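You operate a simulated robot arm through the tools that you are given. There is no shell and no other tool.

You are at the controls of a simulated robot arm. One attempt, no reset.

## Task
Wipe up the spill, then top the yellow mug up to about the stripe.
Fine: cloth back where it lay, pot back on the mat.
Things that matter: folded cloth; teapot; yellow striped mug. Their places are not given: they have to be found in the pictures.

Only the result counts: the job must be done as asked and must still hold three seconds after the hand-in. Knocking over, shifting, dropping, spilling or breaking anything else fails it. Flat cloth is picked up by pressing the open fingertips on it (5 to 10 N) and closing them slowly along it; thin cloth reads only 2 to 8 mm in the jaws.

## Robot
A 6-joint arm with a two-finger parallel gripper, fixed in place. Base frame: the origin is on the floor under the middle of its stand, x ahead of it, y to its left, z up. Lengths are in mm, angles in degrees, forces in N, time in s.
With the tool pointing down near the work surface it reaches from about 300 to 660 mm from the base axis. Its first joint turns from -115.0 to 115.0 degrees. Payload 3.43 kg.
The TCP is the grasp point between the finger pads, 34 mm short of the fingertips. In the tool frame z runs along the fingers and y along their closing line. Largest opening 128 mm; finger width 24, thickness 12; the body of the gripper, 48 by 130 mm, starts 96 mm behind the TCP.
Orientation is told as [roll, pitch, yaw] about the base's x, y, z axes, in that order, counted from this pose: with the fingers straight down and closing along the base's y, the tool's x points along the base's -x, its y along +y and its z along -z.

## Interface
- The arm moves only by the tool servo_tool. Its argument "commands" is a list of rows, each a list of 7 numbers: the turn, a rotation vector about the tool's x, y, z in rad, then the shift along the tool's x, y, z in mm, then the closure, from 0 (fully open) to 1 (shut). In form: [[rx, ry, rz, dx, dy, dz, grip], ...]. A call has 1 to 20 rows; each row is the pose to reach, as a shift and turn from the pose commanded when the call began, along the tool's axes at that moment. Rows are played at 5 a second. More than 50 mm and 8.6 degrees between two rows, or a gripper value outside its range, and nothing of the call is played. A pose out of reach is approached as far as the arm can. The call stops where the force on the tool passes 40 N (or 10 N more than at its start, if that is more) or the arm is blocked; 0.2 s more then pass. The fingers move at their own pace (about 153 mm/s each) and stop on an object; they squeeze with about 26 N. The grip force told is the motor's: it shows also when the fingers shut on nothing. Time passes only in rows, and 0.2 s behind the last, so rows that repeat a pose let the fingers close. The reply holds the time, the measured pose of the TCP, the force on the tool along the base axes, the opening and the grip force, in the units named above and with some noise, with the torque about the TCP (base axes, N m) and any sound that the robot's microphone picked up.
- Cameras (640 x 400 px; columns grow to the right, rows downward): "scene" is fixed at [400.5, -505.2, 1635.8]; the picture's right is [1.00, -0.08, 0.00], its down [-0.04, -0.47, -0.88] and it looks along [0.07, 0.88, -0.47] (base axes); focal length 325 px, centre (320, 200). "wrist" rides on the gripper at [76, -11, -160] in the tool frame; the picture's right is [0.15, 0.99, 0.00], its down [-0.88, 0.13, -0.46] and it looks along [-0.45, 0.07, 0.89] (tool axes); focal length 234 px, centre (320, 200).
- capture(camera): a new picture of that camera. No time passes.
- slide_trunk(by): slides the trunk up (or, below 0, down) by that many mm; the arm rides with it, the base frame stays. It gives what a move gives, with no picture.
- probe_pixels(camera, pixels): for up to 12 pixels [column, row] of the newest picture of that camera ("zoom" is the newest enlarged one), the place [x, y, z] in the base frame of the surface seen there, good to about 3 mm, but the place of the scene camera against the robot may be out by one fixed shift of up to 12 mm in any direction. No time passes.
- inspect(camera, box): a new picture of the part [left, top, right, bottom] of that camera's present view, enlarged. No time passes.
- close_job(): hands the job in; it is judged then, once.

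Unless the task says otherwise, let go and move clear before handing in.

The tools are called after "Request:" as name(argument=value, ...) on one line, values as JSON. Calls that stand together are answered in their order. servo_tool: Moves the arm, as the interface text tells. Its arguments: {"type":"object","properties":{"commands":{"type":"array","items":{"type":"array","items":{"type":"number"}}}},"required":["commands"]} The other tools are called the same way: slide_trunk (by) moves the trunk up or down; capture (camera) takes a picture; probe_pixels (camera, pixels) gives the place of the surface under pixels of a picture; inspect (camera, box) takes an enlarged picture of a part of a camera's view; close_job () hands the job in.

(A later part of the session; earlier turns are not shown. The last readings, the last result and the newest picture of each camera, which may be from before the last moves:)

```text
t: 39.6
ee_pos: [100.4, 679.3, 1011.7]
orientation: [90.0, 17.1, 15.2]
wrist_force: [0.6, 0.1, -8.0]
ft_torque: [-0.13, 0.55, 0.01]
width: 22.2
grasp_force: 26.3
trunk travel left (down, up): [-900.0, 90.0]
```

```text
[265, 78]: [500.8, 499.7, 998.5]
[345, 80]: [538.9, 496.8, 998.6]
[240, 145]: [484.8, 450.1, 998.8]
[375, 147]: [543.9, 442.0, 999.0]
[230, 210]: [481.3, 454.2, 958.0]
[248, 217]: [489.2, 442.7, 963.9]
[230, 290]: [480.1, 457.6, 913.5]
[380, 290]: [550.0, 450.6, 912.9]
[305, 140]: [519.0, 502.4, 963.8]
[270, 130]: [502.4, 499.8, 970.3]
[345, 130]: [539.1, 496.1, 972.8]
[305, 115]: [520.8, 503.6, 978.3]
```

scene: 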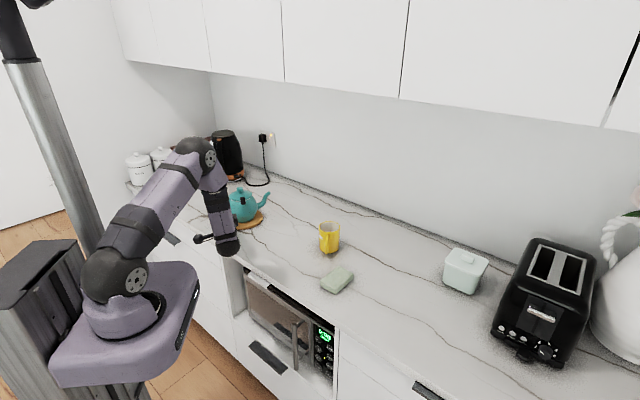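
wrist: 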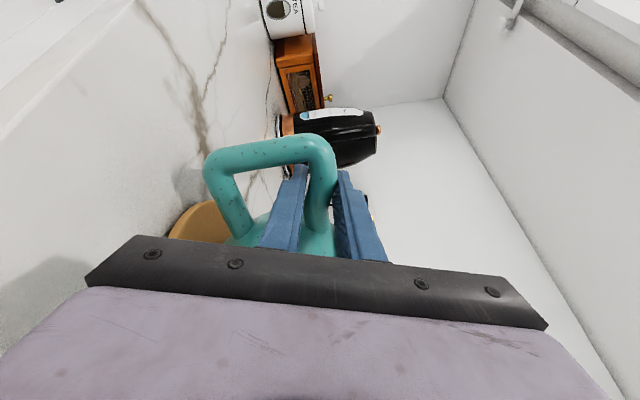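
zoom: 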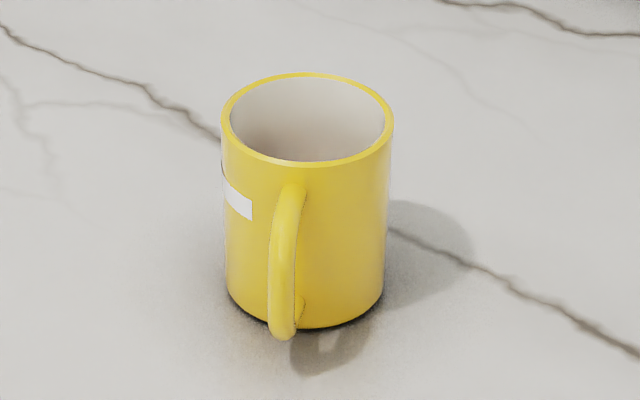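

Mug rim centre is about (516, 467, 998) in scene-camera coordinates, and the stripe's middle is about 30 mm below the rim (scene z≈968). I'll lift the pot straight up 110 mm, keeping it level.

Request:
servo_tool(commands=[[0, 0, 0, 4.7, 15.3, 0, 1], [0, 0, 0, 10.5, 34.4, 0, 1], [0, 0, 0, 16.4, 53.6, 0, 1], [0, 0, 0, 22.2, 72.7, 0, 1], [0, 0, 0, 28.1, 91.8, 0, 1], [0, 0, 0, 32.2, 105.2, 0, 1], [0, 0, 0, 32.2, 105.2, 0, 1]])

Request:
inspect(camera="scene", box=[190, 150, 310, 240])

Request:
capture(camera="wrist")

```text
t: 41.2
ee_pos: [100.4, 678.1, 1120.3]
orientation: [89.9, 17.1, 15.2]
wrist_force: [-1.3, 0.0, -8.6]
ft_torque: [-0.12, 0.58, -0.04]
width: 22.3
grasp_force: 26.2
trunk travel left (down, up): [-900.0, 90.0]
```

```text
4.44 times, centred on (250, 195) of scene
```

zoom: 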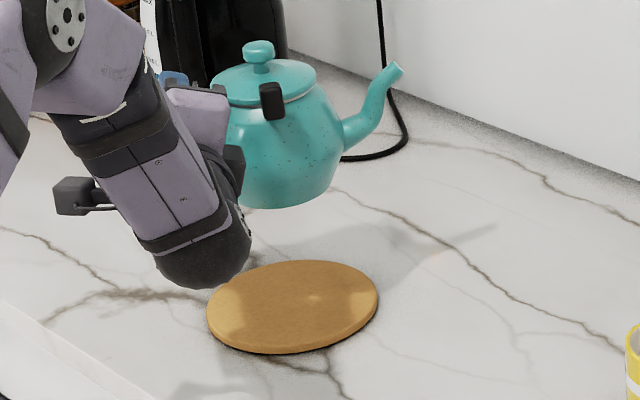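

```text
taken
```

wrist: 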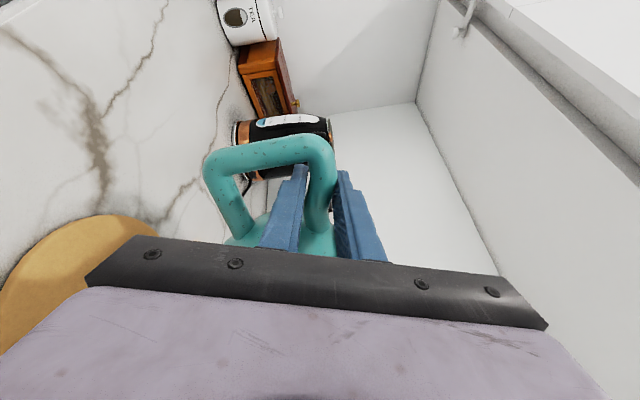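

The pot hangs steadily (8.6 N) and the whole mat is visible at zoom (293,305). I'll probe the mat's edge and the spout tip for later.

Request:
probe_pixels(camera="zoom", pixels=[[211, 305], [375, 290], [315, 263], [270, 345], [293, 303], [396, 68], [399, 65], [391, 72], [258, 45], [290, 200], [240, 262], [350, 335]])

```text
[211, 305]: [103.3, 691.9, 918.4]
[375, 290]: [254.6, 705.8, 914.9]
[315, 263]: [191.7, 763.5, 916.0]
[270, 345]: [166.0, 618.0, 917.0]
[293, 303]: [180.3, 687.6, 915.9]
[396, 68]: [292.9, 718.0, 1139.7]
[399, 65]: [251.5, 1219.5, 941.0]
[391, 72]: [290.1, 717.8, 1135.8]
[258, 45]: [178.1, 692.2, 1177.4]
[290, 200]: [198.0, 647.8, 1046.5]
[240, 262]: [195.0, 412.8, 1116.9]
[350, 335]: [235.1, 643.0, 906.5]
```

I have the mat centre (scene (179, 691)) and the spout tip (scene (292, 718, 1138)), giving the tip about 191 mm ahead of the grip. I'll carry the pot level to the mug side, turning it -47° so the spout faces the mug, well above the rim.

Request:
servo_tool(commands=[[-0.0096, -0.0312, 0, -7.8, 2.4, -6.2, 1], [-0.0239, -0.0781, 0, -19.6, 6, -15.5, 1], [-0.043, -0.1406, 0, -35.2, 10.8, -28, 1], [-0.0621, -0.2031, 0, -50.8, 15.5, -40.4, 1], [-0.0836, -0.2734, 0, -68.4, 20.9, -54.4, 1], [-0.1051, -0.3437, 0, -86, 26.3, -68.4, 1], [-0.1266, -0.414, 0, -103.6, 31.7, -82.4, 1], [-0.1481, -0.4843, 0, -121.2, 37.1, -96.3, 1], [-0.1696, -0.5546, 0, -138.8, 42.5, -110.3, 1], [-0.1911, -0.6249, 0, -156.4, 47.8, -124.3, 1], [-0.2101, -0.6874, 0, -172, 52.6, -136.8, 1], [-0.2268, -0.7421, 0, -185.7, 56.8, -147.6, 1], [-0.2364, -0.7733, 0, -193.5, 59.2, -153.8, 1], [-0.2388, -0.7811, 0, -195.5, 59.8, -155.4, 1], [-0.2388, -0.7811, 0, -195.5, 59.8, -155.4, 1]])

Request:
capture(camera="scene")

Request:
capture(camera="wrist")

```text
t: 44.4
ee_pos: [332.7, 586.0, 1127.2]
orientation: [89.6, 17.0, -16.2]
wrist_force: [-0.1, 0.4, -9.0]
ft_torque: [0.14, 0.57, 0.02]
width: 20.5
grasp_force: 26.4
out of reach, approached as far as the arm can: row 6, 7, 8, 9, 10, 11, 12, 13, 14, 15
trunk travel left (down, up): [-900.0, 90.0]
```

```text
taken
```

scene: 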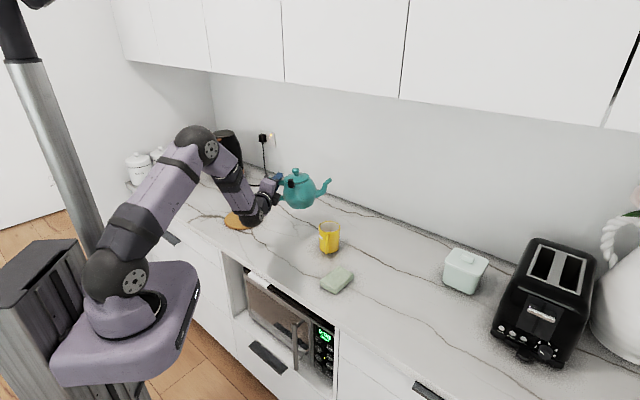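

```text
taken
```

wrist: 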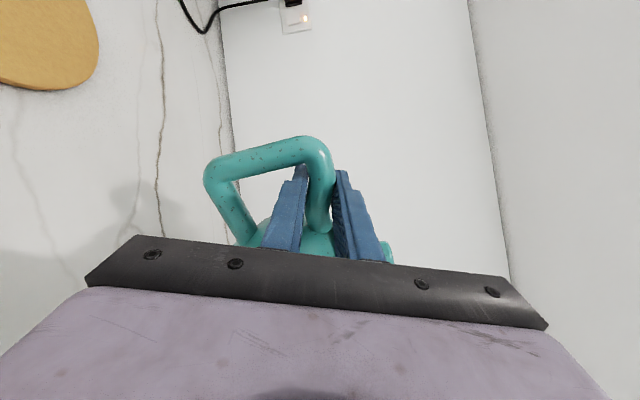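

The arm could not turn the pot past -16° here (rows 6–15 out of reach), and the opening fell from 22.3 to 20.5 mm, so the handle may have shifted in the grip. I'll look closely at the grip and the pot's attitude before going on.

Request:
inspect(camera="wrist", box=[190, 120, 410, 270])

Request:
inspect(camera="scene", box=[230, 150, 350, 260])

```text
2.67 times, centred on (300, 195) of wrist
```

zoom: 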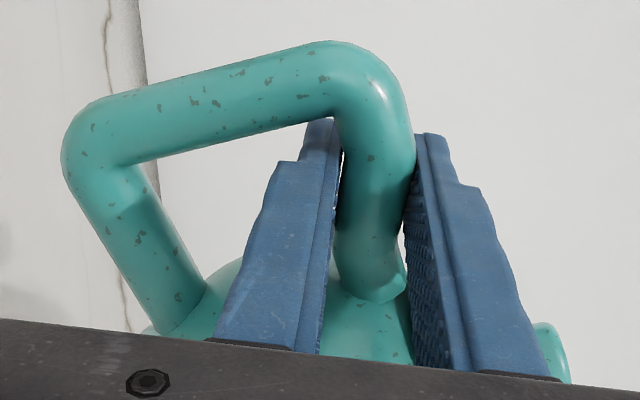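

```text
3.64 times, centred on (290, 205) of scene
```

zoom: 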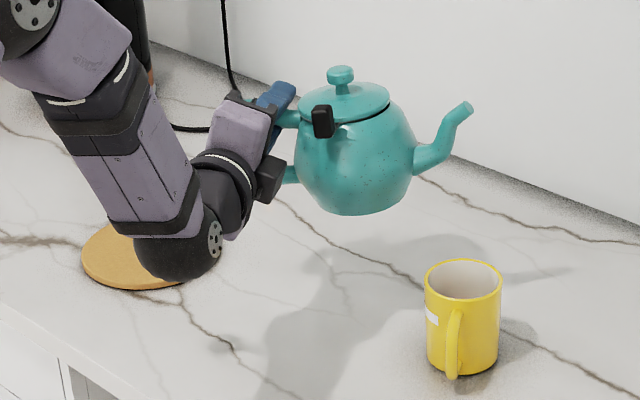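

The pot still hangs level; the handle slid a few mm forward in the pads but sits well (scene zoom spout tip at (466,108)). I'll probe the spout tip and pot features to get its new offset from the grip.

Request:
probe_pixels(camera="zoom", pixels=[[465, 107], [460, 112], [456, 118], [340, 72], [322, 120], [300, 100], [388, 100], [345, 212], [290, 175], [320, 205], [375, 210], [430, 155]])

```text
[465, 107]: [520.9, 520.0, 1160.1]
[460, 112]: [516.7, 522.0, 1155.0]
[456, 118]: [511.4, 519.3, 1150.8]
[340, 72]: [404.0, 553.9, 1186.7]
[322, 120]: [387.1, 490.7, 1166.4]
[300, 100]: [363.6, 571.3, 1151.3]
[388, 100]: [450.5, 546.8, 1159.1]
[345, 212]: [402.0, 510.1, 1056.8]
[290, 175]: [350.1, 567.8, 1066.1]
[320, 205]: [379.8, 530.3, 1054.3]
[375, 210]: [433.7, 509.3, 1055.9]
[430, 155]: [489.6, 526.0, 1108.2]
```

The spout tip is now 191 mm ahead of the grip and 29 mm above it (pot about 5° nose-up, settled against the pads). I'll back off to a heading of about -8°, which keeps the arm well in reach, and bring the spout tip just left of the mug's centre, still high.

Request:
servo_tool(commands=[[0.004, 0.0137, 0, 0.3, -0.1, -8.2, 1], [0.0104, 0.0342, 0, 0.7, -0.2, -20.5, 1], [0.0188, 0.0616, 0, 1.4, -0.4, -36.9, 1], [0.0272, 0.0889, 0, 2, -0.6, -53.3, 1], [0.0355, 0.1163, 0, 2.5, -0.8, -69.7, 1], [0.0401, 0.1313, 0, 2.9, -0.9, -78.7, 1], [0.0418, 0.1368, 0, 3, -0.9, -82, 1], [0.0418, 0.1368, 0, 3, -0.9, -82, 1]])

Request:
inspect(camera="scene", box=[230, 150, 370, 270])

Request:
capture(camera="wrist")

```text
t: 46.2
ee_pos: [309.4, 507.7, 1128.3]
orientation: [89.6, 17.1, -8.0]
wrist_force: [-0.5, -0.5, -8.5]
ft_torque: [0.11, 0.52, -0.01]
width: 20.3
grasp_force: 26.2
trunk travel left (down, up): [-900.0, 90.0]
```

```text
3.33 times, centred on (300, 210) of scene
```

zoom: 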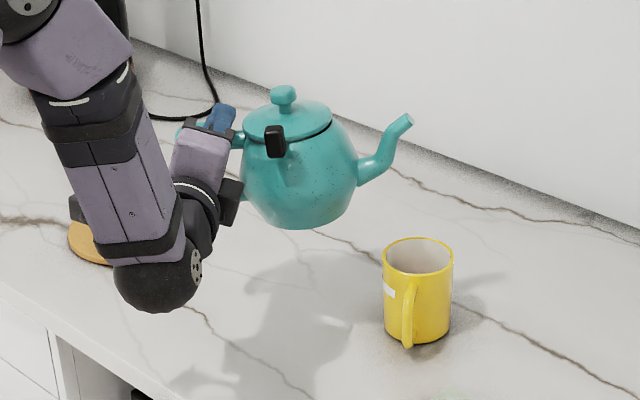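

```text
taken
```

wrist: 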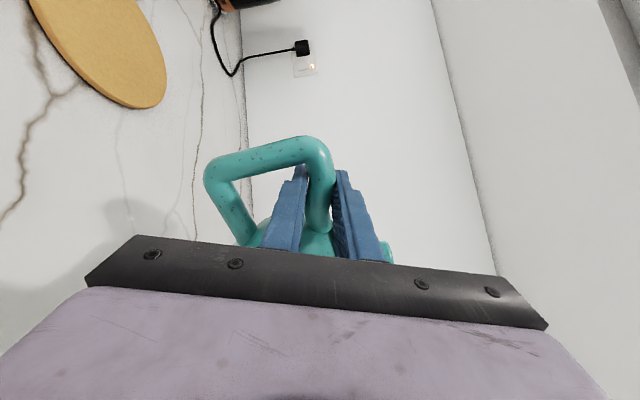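

Request:
probe_pixels(camera="zoom", pixels=[[407, 118], [404, 122], [400, 127], [283, 92], [330, 120], [245, 115], [418, 240], [418, 276], [384, 258], [453, 260]])

```text
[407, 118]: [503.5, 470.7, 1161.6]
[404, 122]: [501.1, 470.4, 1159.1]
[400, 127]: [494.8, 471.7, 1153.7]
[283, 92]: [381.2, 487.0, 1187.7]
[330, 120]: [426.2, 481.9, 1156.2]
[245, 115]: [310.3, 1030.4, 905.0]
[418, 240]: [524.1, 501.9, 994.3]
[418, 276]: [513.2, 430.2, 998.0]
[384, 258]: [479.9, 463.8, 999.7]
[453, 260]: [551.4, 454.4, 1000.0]
```

The spout tip is at scene (503, 470, 1161), about 13 mm short of the mug centre (516, 467), as wanted. I'll lower the pot and tilt it slowly to about 15° nose-down with the tip held over the mug, ending about 45 mm above the rim.

Request:
servo_tool(commands=[[0, 0, 0, -7.3, -23.9, 0, 1], [0, 0, 0, -14.6, -47.8, 0, 1], [0, 0, 0, -20.5, -66.9, 0, 1], [0, 0, 0.0436, -18.7, -64.8, 0, 1], [0, 0, 0.0873, -17.2, -62.4, 0, 1], [0, 0, 0.1309, -16.1, -60, 0, 1], [0, 0, 0.1745, -15.4, -57.4, 0, 1], [0, 0, 0.2182, -14.9, -54.7, 0, 1], [0, 0, 0.2618, -14.9, -52, 0, 1], [0, 0, 0.3054, -15.2, -49.2, 0, 1], [0, 0, 0.3491, -15.8, -46.3, 0, 1]])

Request:
inspect(camera="scene", box=[240, 160, 370, 270])

Request:
capture(camera="wrist")

```text
t: 48.6
ee_pos: [310.9, 507.2, 1077.5]
orientation: [89.6, 37.1, -8.2]
wrist_force: [0.4, -0.8, -9.6]
ft_torque: [0.03, 0.42, 0.03]
width: 20.3
grasp_force: 25.4
trunk travel left (down, up): [-900.0, 90.0]
```

```text
3.64 times, centred on (305, 215) of scene
```

zoom: 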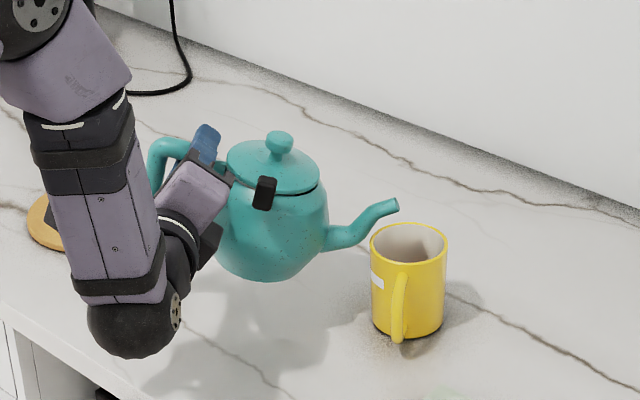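

```text
taken
```

wrist: 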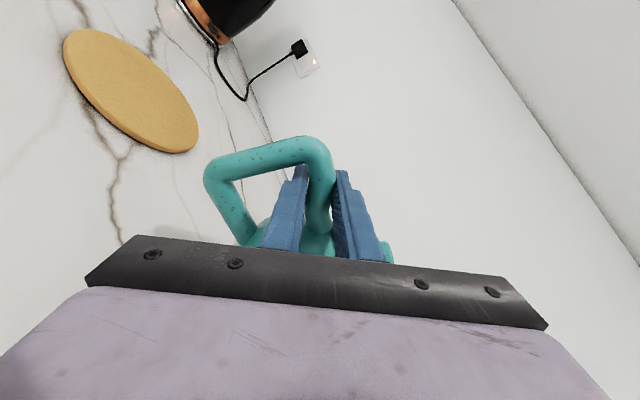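

No flow yet at about 15°, and the grip is unchanged. I'll probe the spout tip against the mug rim.

Request:
probe_pixels(camera="zoom", pixels=[[395, 204], [392, 207], [397, 209], [388, 212], [408, 223], [409, 262], [372, 242], [446, 243], [420, 240], [420, 248]])

```text
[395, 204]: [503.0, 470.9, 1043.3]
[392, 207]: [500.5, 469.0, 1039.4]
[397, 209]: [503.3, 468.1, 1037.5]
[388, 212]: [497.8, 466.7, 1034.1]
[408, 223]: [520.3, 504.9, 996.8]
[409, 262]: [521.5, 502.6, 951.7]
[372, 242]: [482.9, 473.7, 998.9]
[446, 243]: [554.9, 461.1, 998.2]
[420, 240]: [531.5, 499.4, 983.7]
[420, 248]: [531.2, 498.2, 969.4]
```

The tip sits at scene (503, 470, 1042), just as computed. I'll tilt on in small steps with the tip fixed, to about 25°, and check for flow.

Request:
servo_tool(commands=[[0, 0, 0.0436, 3.5, 7.6, 0, 1], [0, 0, 0.0873, 6.6, 15.4, 0, 1], [0, 0, 0.1309, 9.4, 23.5, 0, 1], [0, 0, 0.1745, 11.8, 31.5, 0, 1]])

Request:
inspect(camera="scene", box=[240, 160, 370, 270])

```text
t: 49.6
ee_pos: [320.7, 506.1, 1111.6]
orientation: [89.4, 47.2, -8.2]
wrist_force: [0.7, 0.4, -8.8]
ft_torque: [0.03, 0.38, 0.02]
width: 20.3
grasp_force: 25.9
trunk travel left (down, up): [-900.0, 90.0]
```

```text
3.64 times, centred on (305, 215) of scene
```

zoom: 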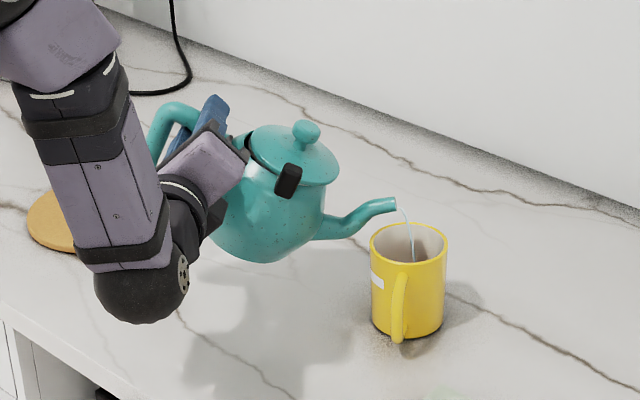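

A thin stream now runs from the spout (zoom (403,212)) into the mug at (413,260). I'll hold this tilt for about a second and check the level.

Request:
servo_tool(commands=[[0, 0, 0, 0, 0, 0, 1], [0, 0, 0, 0, 0, 0, 1], [0, 0, 0, 0, 0, 0, 1], [0, 0, 0, 0, 0, 0, 1]])

Request:
inspect(camera="scene", box=[309, 202, 353, 252])

```text
t: 50.6
ee_pos: [318.5, 505.6, 1111.4]
orientation: [89.4, 47.1, -8.3]
wrist_force: [0.2, -0.8, -7.9]
ft_torque: [0.06, 0.33, -0.01]
width: 20.2
grasp_force: 26.1
trunk travel left (down, up): [-900.0, 90.0]
```

```text
8.00 times, centred on (331, 227) of scene
```

zoom: 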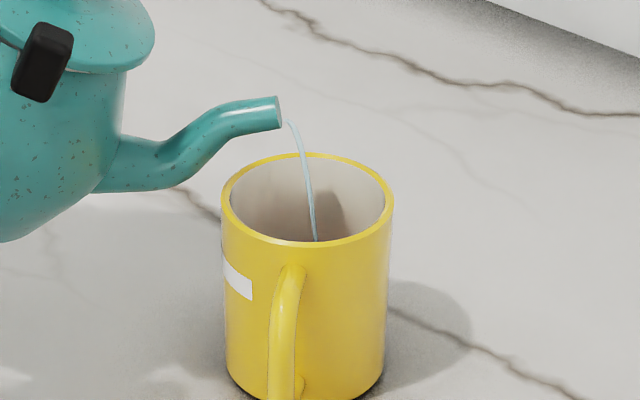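

The stream falls well inside the mug (zoom (312,200)); the liquid surface is not yet visible from here. I'll hold a little longer and look again.

Request:
servo_tool(commands=[[0, 0, 0, 0, 0, 0, 1], [0, 0, 0, 0, 0, 0, 1], [0, 0, 0, 0, 0, 0, 1], [0, 0, 0, 0, 0, 0, 1]])

Request:
inspect(camera="scene", box=[309, 202, 353, 252])

```text
t: 51.6
ee_pos: [319.4, 506.4, 1111.0]
orientation: [89.5, 47.1, -8.3]
wrist_force: [0.4, -0.2, -8.0]
ft_torque: [0.04, 0.38, 0.0]
width: 20.3
grasp_force: 26.2
trunk travel left (down, up): [-900.0, 90.0]
```

```text
8.00 times, centred on (331, 227) of scene
```

zoom: 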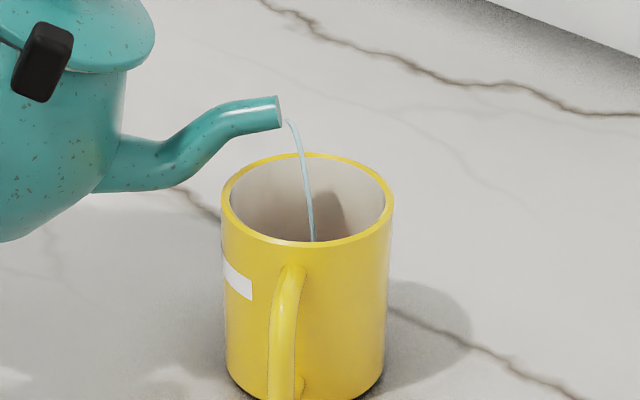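

Still no surface visible and the stream is weakening slightly. I'll tilt 2.5° more with the tip fixed, hold, and check.

Request:
servo_tool(commands=[[0, 0, 0.0218, 1.8, 3.8, 0, 1], [0, 0, 0.0436, 3.5, 7.7, 0, 1], [0, 0, 0.0436, 3.5, 7.7, 0, 1], [0, 0, 0.0436, 3.5, 7.7, 0, 1], [0, 0, 0.0436, 3.5, 7.7, 0, 1]])

Request:
inspect(camera="scene", box=[309, 202, 353, 252])

```text
t: 52.8
ee_pos: [324.4, 506.4, 1119.8]
orientation: [89.4, 49.7, -8.3]
wrist_force: [0.2, 1.2, -8.1]
ft_torque: [0.02, 0.33, -0.01]
width: 20.1
grasp_force: 26.1
trunk travel left (down, up): [-900.0, 90.0]
```

```text
8.00 times, centred on (331, 227) of scene
```

zoom: 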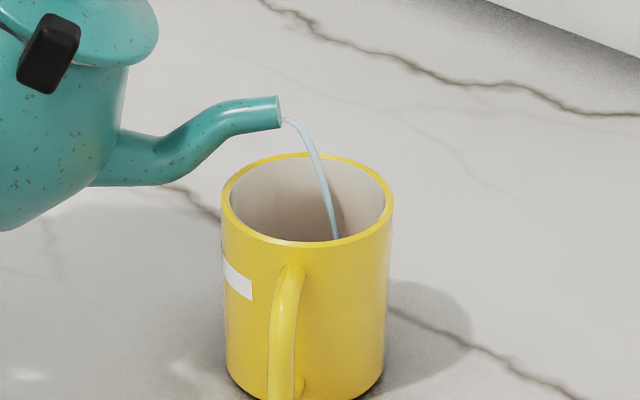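

The stream is a bit stronger and lands inside right of centre (zoom (337,238)). I'll hold about a second more, drawing the spout back 5 mm to keep the stream centred.

Request:
servo_tool(commands=[[0, 0, 0, 1.6, -1.9, 0, 1], [0, 0, 0, 3.2, -3.8, 0, 1], [0, 0, 0, 3.2, -3.8, 0, 1], [0, 0, 0, 3.2, -3.8, 0, 1], [0, 0, 0, 3.2, -3.8, 0, 1]])

Request:
inspect(camera="scene", box=[309, 202, 353, 252])

```text
t: 54.0
ee_pos: [317.5, 506.0, 1119.7]
orientation: [89.3, 49.6, -8.4]
wrist_force: [0.3, -0.8, -8.7]
ft_torque: [0.04, 0.36, 0.0]
width: 20.3
grasp_force: 26.3
trunk travel left (down, up): [-900.0, 90.0]
```

```text
8.00 times, centred on (331, 227) of scene
```

zoom: 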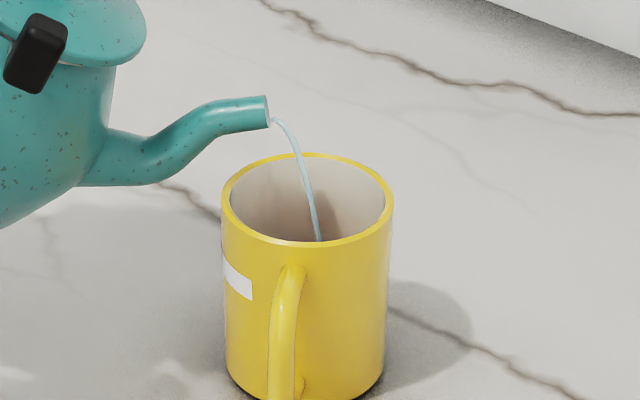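

The stream is slow and still below the visible part of the mug. I'll tilt 5° more (to about 32°), with the spout drawn back 3 mm, and watch the effect.

Request:
servo_tool(commands=[[0, 0, 0.0436, 4.4, 6.5, 0, 1], [0, 0, 0.0873, 8.6, 13.2, 0, 1], [0, 0, 0.0873, 8.6, 13.2, 0, 1]])

Request:
inspect(camera="scene", box=[309, 202, 353, 252])

```text
t: 54.8
ee_pos: [323.2, 505.2, 1133.8]
orientation: [89.4, 54.5, -8.4]
wrist_force: [-0.7, 0.6, -8.0]
ft_torque: [0.03, 0.28, 0.06]
width: 20.3
grasp_force: 26.3
trunk travel left (down, up): [-900.0, 90.0]
```

```text
8.00 times, centred on (331, 227) of scene
```

zoom: 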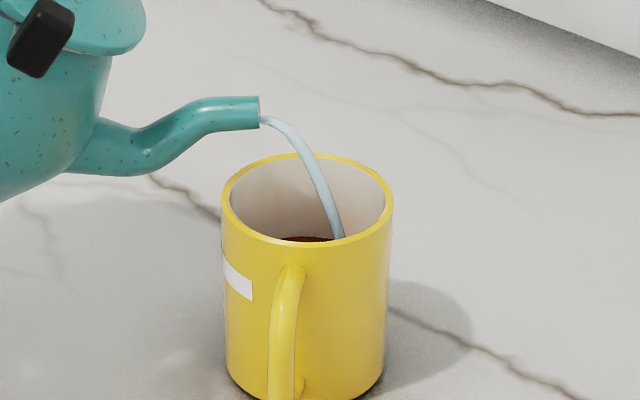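

The tea surface is now just visible at the bottom (zoom (310,239)), about z 954 in scene terms, and the stripe's middle is at 968. The stream is stronger; I'll hold it only briefly.

Request:
servo_tool(commands=[[0, 0, 0, 0, 0, 0, 1], [0, 0, 0, 0, 0, 0, 1]])

Request:
inspect(camera="scene", box=[309, 202, 353, 252])

```text
t: 55.4
ee_pos: [322.5, 506.9, 1135.3]
orientation: [89.3, 54.7, -8.5]
wrist_force: [-0.1, 0.3, -8.1]
ft_torque: [0.05, 0.3, 0.01]
width: 20.2
grasp_force: 26.1
trunk travel left (down, up): [-900.0, 90.0]
```

```text
8.00 times, centred on (331, 227) of scene
```

zoom: 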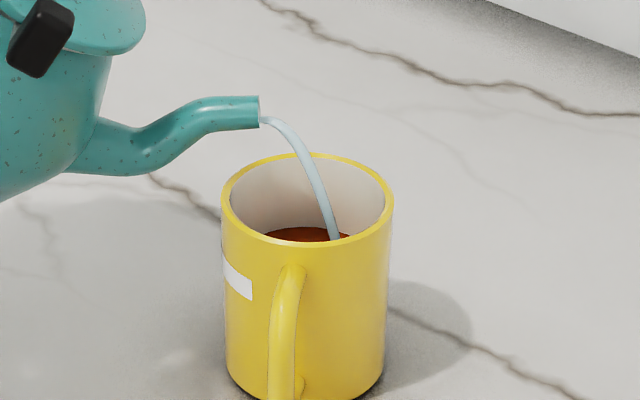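

Request:
probe_pixels(camera="zoom", pixels=[[300, 232], [300, 236], [310, 234], [290, 236], [300, 225], [307, 155], [307, 244], [240, 280], [226, 268], [248, 285]])

```text
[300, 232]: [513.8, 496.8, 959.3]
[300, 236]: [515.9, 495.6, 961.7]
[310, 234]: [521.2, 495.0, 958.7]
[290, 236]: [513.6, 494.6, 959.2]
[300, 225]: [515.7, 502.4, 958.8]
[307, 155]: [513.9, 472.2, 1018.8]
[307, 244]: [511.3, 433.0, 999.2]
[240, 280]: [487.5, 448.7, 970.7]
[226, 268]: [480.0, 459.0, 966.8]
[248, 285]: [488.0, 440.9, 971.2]
```

The surface is now at scene z≈959.5 while the stripe spans roughly 963–976 (middle about 969), rising about 9 mm/s. I'll hold 0.6 s more and then tilt back to stop the flow, with the tip kept over the mug.

Request:
servo_tool(commands=[[0, 0, 0, 0, 0, 0, 1], [0, 0, 0, 0, 0, 0, 1], [0, 0, 0, 0, 0, 0, 1], [0, 0, -0.0873, -10.3, -11.6, 0, 1], [0, 0, -0.2182, -27, -29.2, 0, 1], [0, 0, -0.3054, -37.9, -41.9, 0, 1]])

Request:
inspect(camera="scene", box=[309, 202, 353, 252])

```text
t: 56.8
ee_pos: [310.9, 507.6, 1078.9]
orientation: [89.5, 37.0, -8.1]
wrist_force: [-0.4, 0.6, -6.9]
ft_torque: [0.07, 0.44, 0.0]
width: 20.3
grasp_force: 25.9
trunk travel left (down, up): [-900.0, 90.0]
```

```text
8.00 times, centred on (331, 227) of scene
```

zoom: 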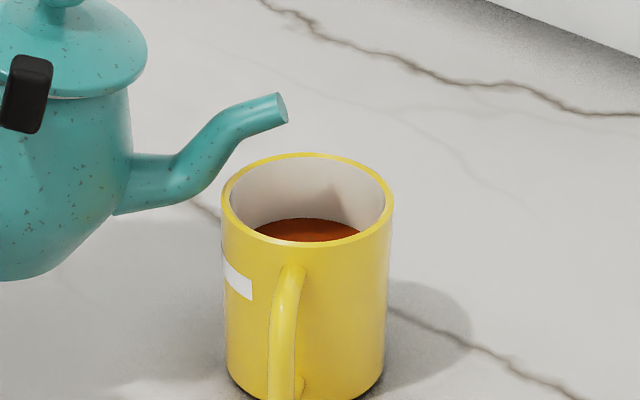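

Request:
probe_pixels(camera="zoom", pixels=[[300, 225], [310, 232], [290, 228], [330, 230], [305, 236], [320, 222], [270, 235], [345, 234], [340, 236], [280, 225]])

Request:
probe_pixels(camera="zoom", pixels=[[230, 264], [230, 282], [238, 270], [238, 291], [248, 279], [248, 298], [240, 282], [232, 272], [245, 290], [307, 156], [307, 244], [228, 262]])

Request:
inspect(camera="scene", box=[320, 216, 342, 244])

```text
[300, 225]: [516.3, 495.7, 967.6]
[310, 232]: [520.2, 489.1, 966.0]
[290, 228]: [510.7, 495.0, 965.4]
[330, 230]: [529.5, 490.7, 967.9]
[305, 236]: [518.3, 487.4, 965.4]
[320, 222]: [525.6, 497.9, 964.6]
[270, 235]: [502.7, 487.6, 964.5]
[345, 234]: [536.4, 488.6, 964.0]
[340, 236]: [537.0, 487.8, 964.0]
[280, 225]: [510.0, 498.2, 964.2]
```

```text
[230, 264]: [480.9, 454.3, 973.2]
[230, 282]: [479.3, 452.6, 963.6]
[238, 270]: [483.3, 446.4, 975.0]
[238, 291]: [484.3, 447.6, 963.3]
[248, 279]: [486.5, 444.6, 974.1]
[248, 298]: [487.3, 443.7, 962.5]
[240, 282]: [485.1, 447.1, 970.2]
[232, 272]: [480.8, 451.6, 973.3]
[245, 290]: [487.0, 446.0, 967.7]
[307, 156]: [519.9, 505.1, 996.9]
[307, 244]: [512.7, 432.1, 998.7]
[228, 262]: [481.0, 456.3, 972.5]
```

```text
14.29 times, centred on (331, 230) of scene
```

zoom: 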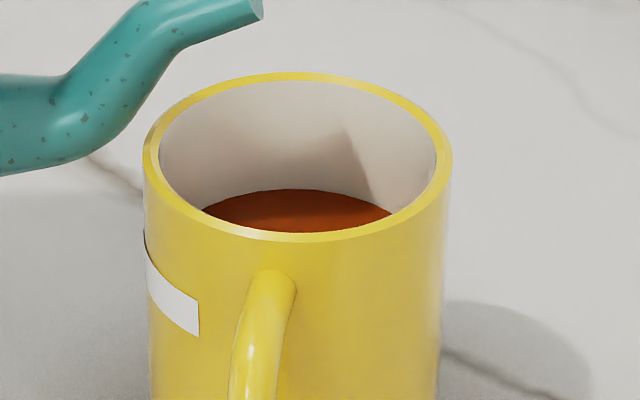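

No flow now; the surface averages scene z≈965.4 and the stripe spans about 963–974.5. I'll refine both with the enlarged view before a small final pulse.

Request:
probe_pixels(camera="zoom", pixels=[[175, 282], [175, 318], [190, 296], [190, 327], [160, 272], [160, 302], [180, 302], [240, 210], [300, 215], [350, 210], [290, 195], [270, 222]])

```text
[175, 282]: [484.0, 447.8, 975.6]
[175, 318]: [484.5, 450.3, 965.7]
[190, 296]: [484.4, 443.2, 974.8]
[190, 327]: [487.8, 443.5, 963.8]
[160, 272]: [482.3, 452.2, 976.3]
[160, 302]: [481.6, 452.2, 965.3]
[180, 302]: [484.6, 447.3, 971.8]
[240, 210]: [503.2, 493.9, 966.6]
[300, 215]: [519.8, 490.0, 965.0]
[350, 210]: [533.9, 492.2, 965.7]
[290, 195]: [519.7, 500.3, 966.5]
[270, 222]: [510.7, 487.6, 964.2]
```

The stripe spans scene z 964.5–975.5 and the tea is at 965.6, so about 4 mm more brings it to the middle. I'll give one short pour pulse and return to the stopped tilt.

Request:
servo_tool(commands=[[0, 0, 0.0873, 8.2, 14.2, 0, 1], [0, 0, 0.1745, 15, 29.1, 0, 1], [0, 0, 0.2618, 21.3, 43.7, 0, 1], [0, 0, 0.3054, 23.5, 51.4, 0, 1], [0, 0, 0.3054, 23.5, 51.4, 0, 1], [0, 0, 0.2182, 18, 36.6, 0, 1], [0, 0, 0.0873, 8.2, 14.2, 0, 1], [0, 0, 0, 0, 0, 0, 1], [0, 0, 0, 0, 0, 0, 1]])

Request:
inspect(camera="scene", box=[320, 216, 342, 244])

```text
t: 58.8
ee_pos: [310.2, 507.9, 1079.7]
orientation: [89.5, 37.0, -8.1]
wrist_force: [-0.4, -0.1, -7.5]
ft_torque: [0.04, 0.4, 0.0]
width: 20.2
grasp_force: 26.5
trunk travel left (down, up): [-900.0, 90.0]
```

```text
14.29 times, centred on (331, 230) of scene
```

zoom: 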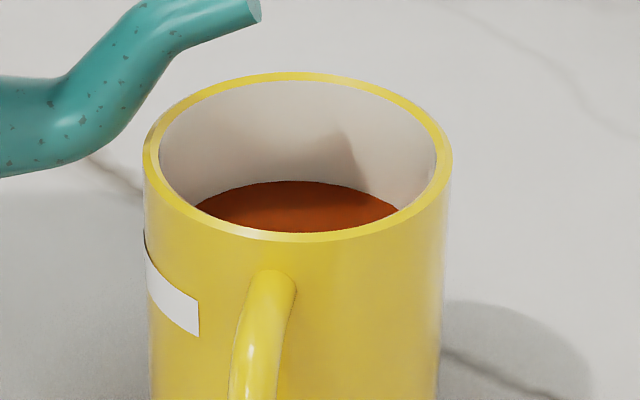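

Request:
probe_pixels(camera="zoom", pixels=[[240, 205], [300, 212], [350, 205], [290, 190], [270, 218], [320, 195], [260, 200], [340, 215], [300, 225], [230, 212], [310, 203], [375, 210]])

```text
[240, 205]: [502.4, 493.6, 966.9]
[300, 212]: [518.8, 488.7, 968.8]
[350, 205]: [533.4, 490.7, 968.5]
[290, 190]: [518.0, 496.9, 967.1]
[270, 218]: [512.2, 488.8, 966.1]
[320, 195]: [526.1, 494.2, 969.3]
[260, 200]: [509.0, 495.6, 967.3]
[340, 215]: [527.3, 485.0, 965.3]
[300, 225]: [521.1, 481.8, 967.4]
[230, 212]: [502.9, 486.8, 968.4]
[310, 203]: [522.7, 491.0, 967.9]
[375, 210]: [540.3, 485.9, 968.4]
```

The surface is now about 967.6 against the stripe's middle at 970. One more identical pulse should put it right on the middle.

Request:
servo_tool(commands=[[0, 0, 0.0873, 8.2, 14.2, 0, 1], [0, 0, 0.1745, 15, 29.1, 0, 1], [0, 0, 0.2618, 21.3, 43.7, 0, 1], [0, 0, 0.3054, 23.5, 51.4, 0, 1], [0, 0, 0.3054, 23.5, 51.4, 0, 1], [0, 0, 0.2182, 18, 36.6, 0, 1], [0, 0, 0.0873, 8.2, 14.2, 0, 1], [0, 0, 0, 0, 0, 0, 1], [0, 0, 0, 0, 0, 0, 1]])

Request:
inspect(camera="scene", box=[320, 216, 342, 244])

```text
t: 60.8
ee_pos: [309.8, 507.7, 1078.0]
orientation: [89.5, 36.9, -8.1]
wrist_force: [-0.7, -0.7, -6.6]
ft_torque: [0.07, 0.4, 0.03]
width: 20.5
grasp_force: 27.2
trunk travel left (down, up): [-900.0, 90.0]
```

```text
14.29 times, centred on (331, 230) of scene
```

zoom: 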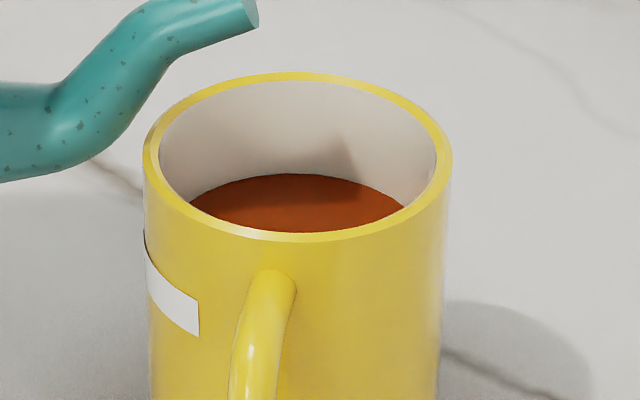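

Request:
probe_pixels(camera="zoom", pixels=[[240, 200], [300, 205], [350, 200], [290, 182], [270, 212], [320, 188], [260, 195], [340, 210], [300, 220], [230, 210], [310, 198], [375, 205]])

Request:
inspect(camera="scene", box=[230, 150, 370, 270])

Request:
capture(camera="wrist")

```text
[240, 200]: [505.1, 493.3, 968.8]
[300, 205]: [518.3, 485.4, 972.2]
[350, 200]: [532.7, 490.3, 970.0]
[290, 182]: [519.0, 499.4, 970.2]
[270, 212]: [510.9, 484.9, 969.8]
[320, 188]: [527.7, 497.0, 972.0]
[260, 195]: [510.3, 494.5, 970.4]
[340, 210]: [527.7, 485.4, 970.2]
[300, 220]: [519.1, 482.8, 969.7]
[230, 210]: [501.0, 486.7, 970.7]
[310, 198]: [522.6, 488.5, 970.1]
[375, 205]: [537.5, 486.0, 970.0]
```

```text
3.33 times, centred on (300, 210) of scene
```

zoom: 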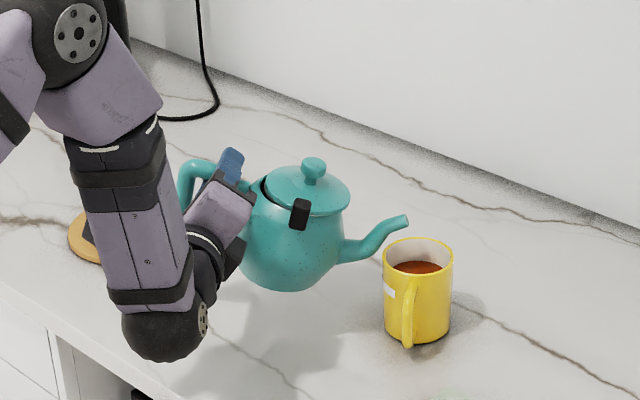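

```text
taken
```

wrist: 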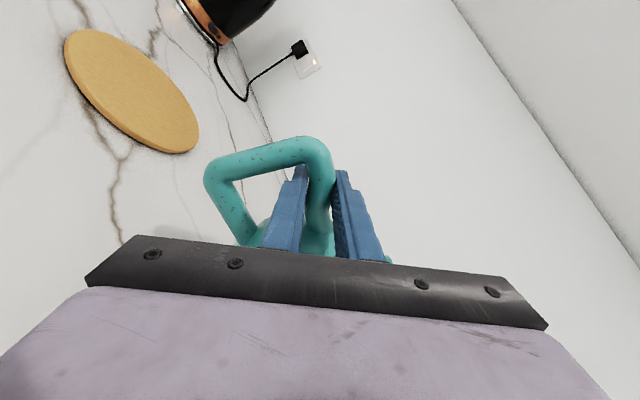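

The tea surface averages scene z≈970.3, right at the middle of the stripe (964.5–975.5), and nothing is spilled around the mug. Now I'll raise the pot away from the mug while levelling it.

Request:
servo_tool(commands=[[0, 0, -0.0436, 8.2, 8.4, 0, 1], [0, 0, -0.0873, 16.1, 17, 0, 1], [0, 0, -0.1309, 23.7, 25.8, 0, 1], [0, 0, -0.1745, 31, 34.9, 0, 1], [0, 0, -0.2182, 38, 44.1, 0, 1], [0, 0, -0.2618, 43.4, 52, 0, 1], [0, 0, -0.2618, 43.4, 52, 0, 1]])

Request:
inspect(camera="scene", box=[230, 140, 370, 260])

Request:
capture(camera="wrist")

```text
t: 62.4
ee_pos: [307.9, 508.1, 1146.5]
orientation: [89.5, 22.1, -8.0]
wrist_force: [-0.3, 0.3, -7.2]
ft_torque: [0.06, 0.51, -0.01]
width: 20.4
grasp_force: 26.2
trunk travel left (down, up): [-900.0, 90.0]
```

```text
3.33 times, centred on (300, 200) of scene
```

zoom: 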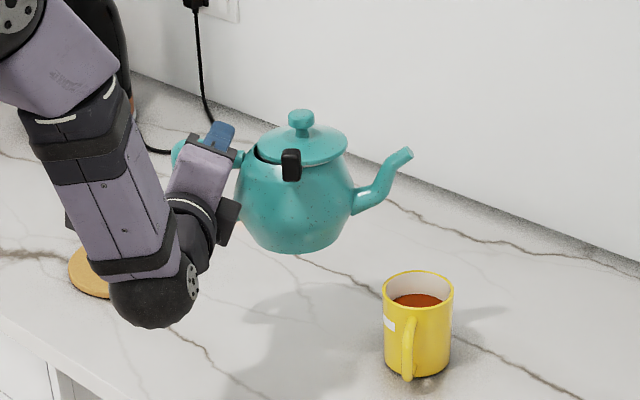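

```text
taken
```

wrist: 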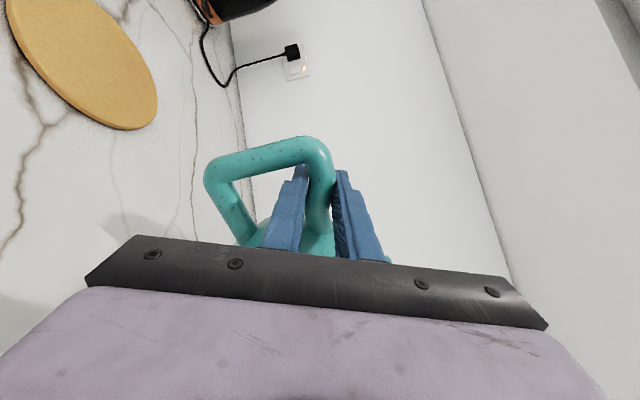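

The lid looks shifted forward a little, with a dark gap near zoom (258,155). I'll look at it closely.

Request:
inspect(camera="scene", box=[285, 165, 345, 220])

```text
7.27 times, centred on (315, 192) of scene
```

zoom: 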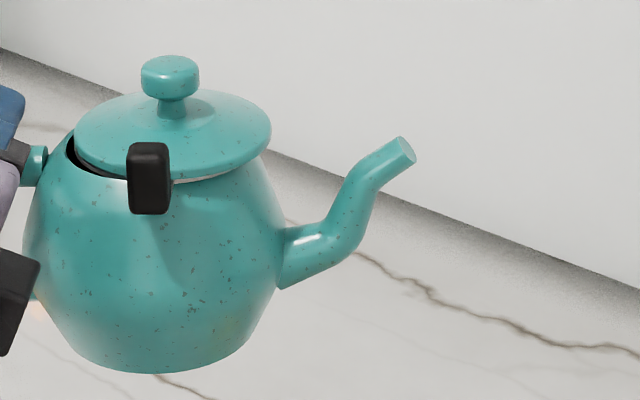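

Request:
probe_pixels(camera="zoom", pixels=[[170, 75], [170, 95], [150, 178], [78, 140], [269, 130], [172, 150], [150, 200], [410, 150], [90, 165], [200, 175], [240, 165], [74, 152]])

```text
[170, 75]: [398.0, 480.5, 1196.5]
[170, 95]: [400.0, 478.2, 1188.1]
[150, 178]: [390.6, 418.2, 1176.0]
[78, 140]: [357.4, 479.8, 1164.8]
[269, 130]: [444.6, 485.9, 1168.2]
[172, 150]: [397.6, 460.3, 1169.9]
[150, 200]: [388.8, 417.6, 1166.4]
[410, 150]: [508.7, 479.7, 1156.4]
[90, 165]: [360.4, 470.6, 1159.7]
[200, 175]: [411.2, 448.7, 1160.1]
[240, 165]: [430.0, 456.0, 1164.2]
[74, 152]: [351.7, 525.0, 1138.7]
```

The lid has slid about 7 mm toward the spout with its clips but stays seated on the pot. I'll now carry the pot gently back above the mat, turning it to its original heading.

Request:
servo_tool(commands=[[0.0046, 0.0113, 0, 6.1, -3.3, 4.1, 1], [0.0138, 0.0339, 0.001, 18.4, -10, 12.4, 1], [0.026, 0.0641, 0.0015, 34.8, -18.9, 23.5, 1], [0.0383, 0.0942, 0.002, 51.2, -27.8, 34.6, 1], [0.0513, 0.1262, 0.003, 68.6, -37.3, 46.3, 1], [0.0643, 0.1583, 0.0037, 86, -46.7, 58.1, 1], [0.0773, 0.1903, 0.0044, 103.4, -56.2, 69.8, 1], [0.0903, 0.2223, 0.0051, 120.8, -65.6, 81.6, 1], [0.1033, 0.2543, 0.0059, 138.2, -75.1, 93.4, 1], [0.1163, 0.2864, 0.0066, 155.6, -84.5, 105.1, 1], [0.1285, 0.3165, 0.0073, 172, -93.4, 116.2, 1], [0.1392, 0.3429, 0.0079, 186.4, -101.2, 125.9, 1], [0.1484, 0.3655, 0.0084, 198.7, -107.9, 134.2, 1], [0.153, 0.3768, 0.0087, 204.8, -111.2, 138.3, 1], [0.153, 0.3768, 0.0087, 204.8, -111.2, 138.3, 1]])

Request:
inspect(camera="scene", box=[190, 150, 310, 240])

Request:
capture(camera="wrist")

```text
t: 65.6
ee_pos: [95.7, 678.6, 1119.2]
orientation: [89.7, 22.7, 15.2]
wrist_force: [-0.6, 0.6, -7.6]
ft_torque: [-0.14, 0.51, 0.0]
width: 20.5
grasp_force: 26.2
trunk travel left (down, up): [-900.0, 90.0]
```

```text
4.44 times, centred on (250, 195) of scene
```

zoom: 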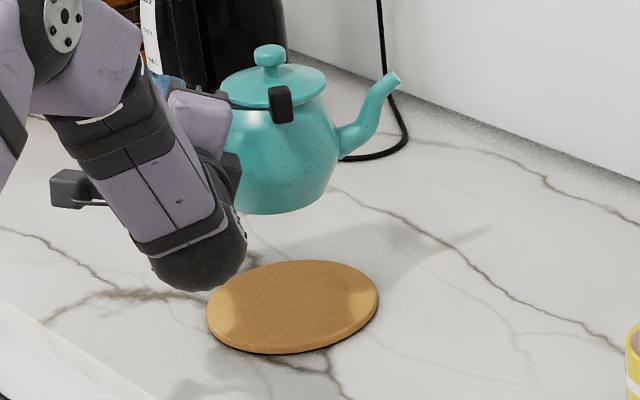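

```text
taken
```

wrist: 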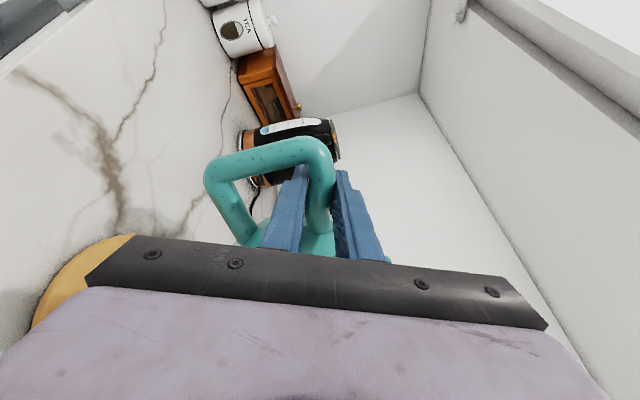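

Request:
probe_pixels(camera="zoom", pixels=[[393, 80], [390, 84], [269, 52], [280, 105], [345, 140], [222, 90], [325, 85], [250, 213], [290, 212], [320, 195], [268, 180], [300, 150]])

```text
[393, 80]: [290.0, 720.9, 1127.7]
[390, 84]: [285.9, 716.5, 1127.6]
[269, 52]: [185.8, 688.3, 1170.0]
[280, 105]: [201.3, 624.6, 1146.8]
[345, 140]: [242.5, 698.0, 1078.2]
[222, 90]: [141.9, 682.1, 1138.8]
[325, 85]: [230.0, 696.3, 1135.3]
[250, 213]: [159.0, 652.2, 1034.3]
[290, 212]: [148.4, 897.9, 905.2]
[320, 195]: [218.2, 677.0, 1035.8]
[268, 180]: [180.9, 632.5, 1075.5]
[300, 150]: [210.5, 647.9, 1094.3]
```

Position matches the start: spout tip at scene (290, 720) versus (290.8, 719.4) originally, about 109 mm above. I'll level the pot by 1.5° and lower it to just above the mat.

Request:
servo_tool(commands=[[0, 0, -0.013, -5.8, -13.8, 0, 1], [0, 0, -0.026, -15.4, -36.9, 0, 1], [0, 0, -0.026, -25.1, -60, 0, 1], [0, 0, -0.026, -34, -81.2, 0, 1], [0, 0, -0.026, -38.6, -92.3, 0, 1], [0, 0, -0.026, -40.5, -96.9, 0, 1], [0, 0, -0.026, -40.5, -96.9, 0, 1]])

Request:
inspect(camera="scene", box=[200, 175, 280, 235])

```text
t: 67.2
ee_pos: [97.7, 677.4, 1014.2]
orientation: [89.7, 21.2, 15.2]
wrist_force: [-0.5, -0.2, -6.8]
ft_torque: [-0.1, 0.5, 0.02]
width: 20.3
grasp_force: 25.6
trunk travel left (down, up): [-900.0, 90.0]
```

```text
6.67 times, centred on (240, 205) of scene
```

zoom: 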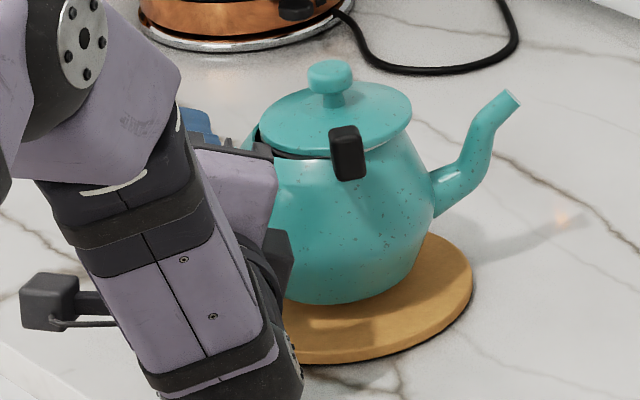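

The pot hangs about 10 mm above its old position (spout tip at zoom (510,100) versus (513,115)). I'll lower 7 mm and then feel for the mat in 1 mm steps.

Request:
servo_tool(commands=[[0, 0, 0, -1.4, -3.7, 0, 1], [0, 0, 0, -2.5, -6.5, 0, 1], [0, 0, 0, -2.5, -6.5, 0, 1]])

```text
t: 68.0
ee_pos: [96.9, 677.1, 1008.4]
orientation: [89.7, 21.1, 15.3]
wrist_force: [0.5, -0.4, -6.8]
ft_torque: [-0.12, 0.48, 0.03]
width: 20.3
grasp_force: 26.2
trunk travel left (down, up): [-900.0, 90.0]
```

Request:
servo_tool(commands=[[0, 0, 0, -0.36, -0.93, 0, 1], [0, 0, 0, -0.72, -1.87, 0, 1], [0, 0, 0, -0.72, -1.87, 0, 1]])

```text
t: 68.8
ee_pos: [98.1, 677.6, 1004.5]
orientation: [89.7, 21.2, 15.3]
wrist_force: [1.1, 0.4, -7.7]
ft_torque: [-0.15, 0.47, -0.01]
width: 20.5
grasp_force: 26.0
trunk travel left (down, up): [-900.0, 90.0]
```

Still the full weight (-7.7 N), so no contact yet. Lowering another 1.5 mm in small steps.

Request:
servo_tool(commands=[[0, 0, 0, -0.27, -0.7, 0, 1], [0, 0, 0, -0.54, -1.4, 0, 1], [0, 0, 0, -0.54, -1.4, 0, 1]])

```text
t: 69.6
ee_pos: [96.8, 675.3, 1004.2]
orientation: [89.9, 21.2, 15.4]
wrist_force: [-0.7, -0.1, -2.4]
ft_torque: [-0.13, 0.35, 0.0]
width: 20.7
grasp_force: 26.2
trunk travel left (down, up): [-900.0, 90.0]
```

Contact: the load dropped to -2.4 N. I'll lower 0.6 mm more, then open the fingers to 42 mm gently.

Request:
servo_tool(commands=[[0, 0, 0, -0.11, -0.28, 0, 1], [0, 0, 0, -0.22, -0.56, 0, 1], [0, 0, 0, -0.22, -0.56, 0, 1]])

Request:
inspect(camera="scene", box=[200, 175, 280, 235])

```text
t: 70.4
ee_pos: [95.3, 675.9, 1004.8]
orientation: [89.9, 21.2, 15.4]
wrist_force: [0.0, 0.1, 0.3]
ft_torque: [0.0, 0.21, 0.04]
width: 20.4
grasp_force: 26.3
trunk travel left (down, up): [-900.0, 90.0]
```

```text
6.67 times, centred on (240, 205) of scene
```

zoom: 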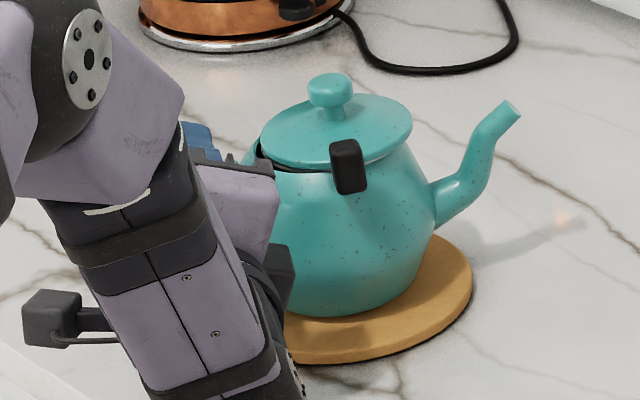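

The pot stands on the mat (load 0.3 N), with its spout tip at zoom (510,110) beside its old (513,115). I'll open the fingers gently to 42 mm.

Request:
servo_tool(commands=[[0, 0, 0, 0, 0, 0, 0.83], [0, 0, 0, 0, 0, 0, 0.8], [0, 0, 0, 0, 0, 0, 0.75], [0, 0, 0, 0, 0, 0, 0.67], [0, 0, 0, 0, 0, 0, 0.67]])

Request:
inspect(camera="wrist", box=[190, 120, 410, 270])

Request:
inspect(camera="scene", box=[200, 175, 280, 235])

```text
t: 71.6
ee_pos: [96.5, 675.7, 1004.4]
orientation: [89.8, 21.1, 15.3]
wrist_force: [-0.3, 1.4, 0.3]
ft_torque: [0.01, 0.0, -0.03]
width: 42.4
grasp_force: 0.0
trunk travel left (down, up): [-900.0, 90.0]
```

```text
2.67 times, centred on (300, 195) of wrist
```

zoom: 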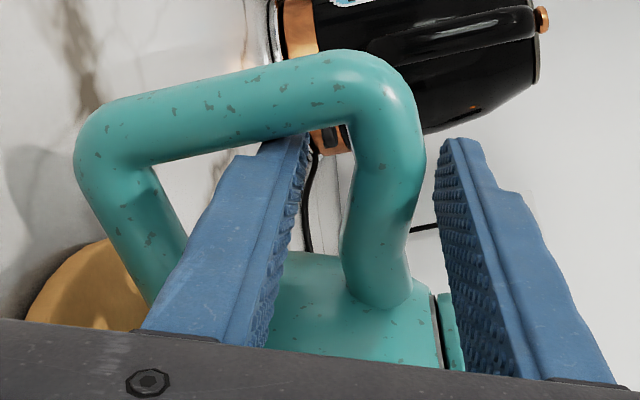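

```text
6.67 times, centred on (240, 205) of scene
```

zoom: 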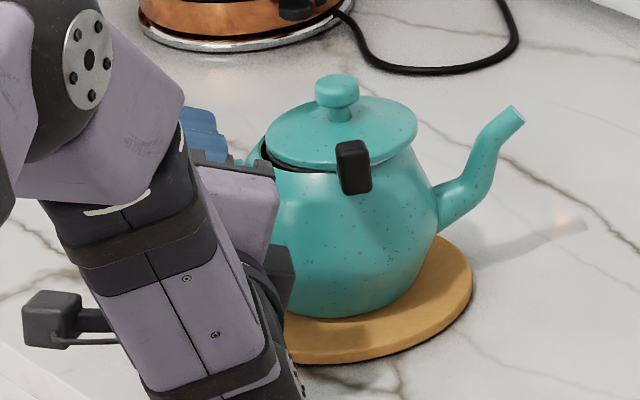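

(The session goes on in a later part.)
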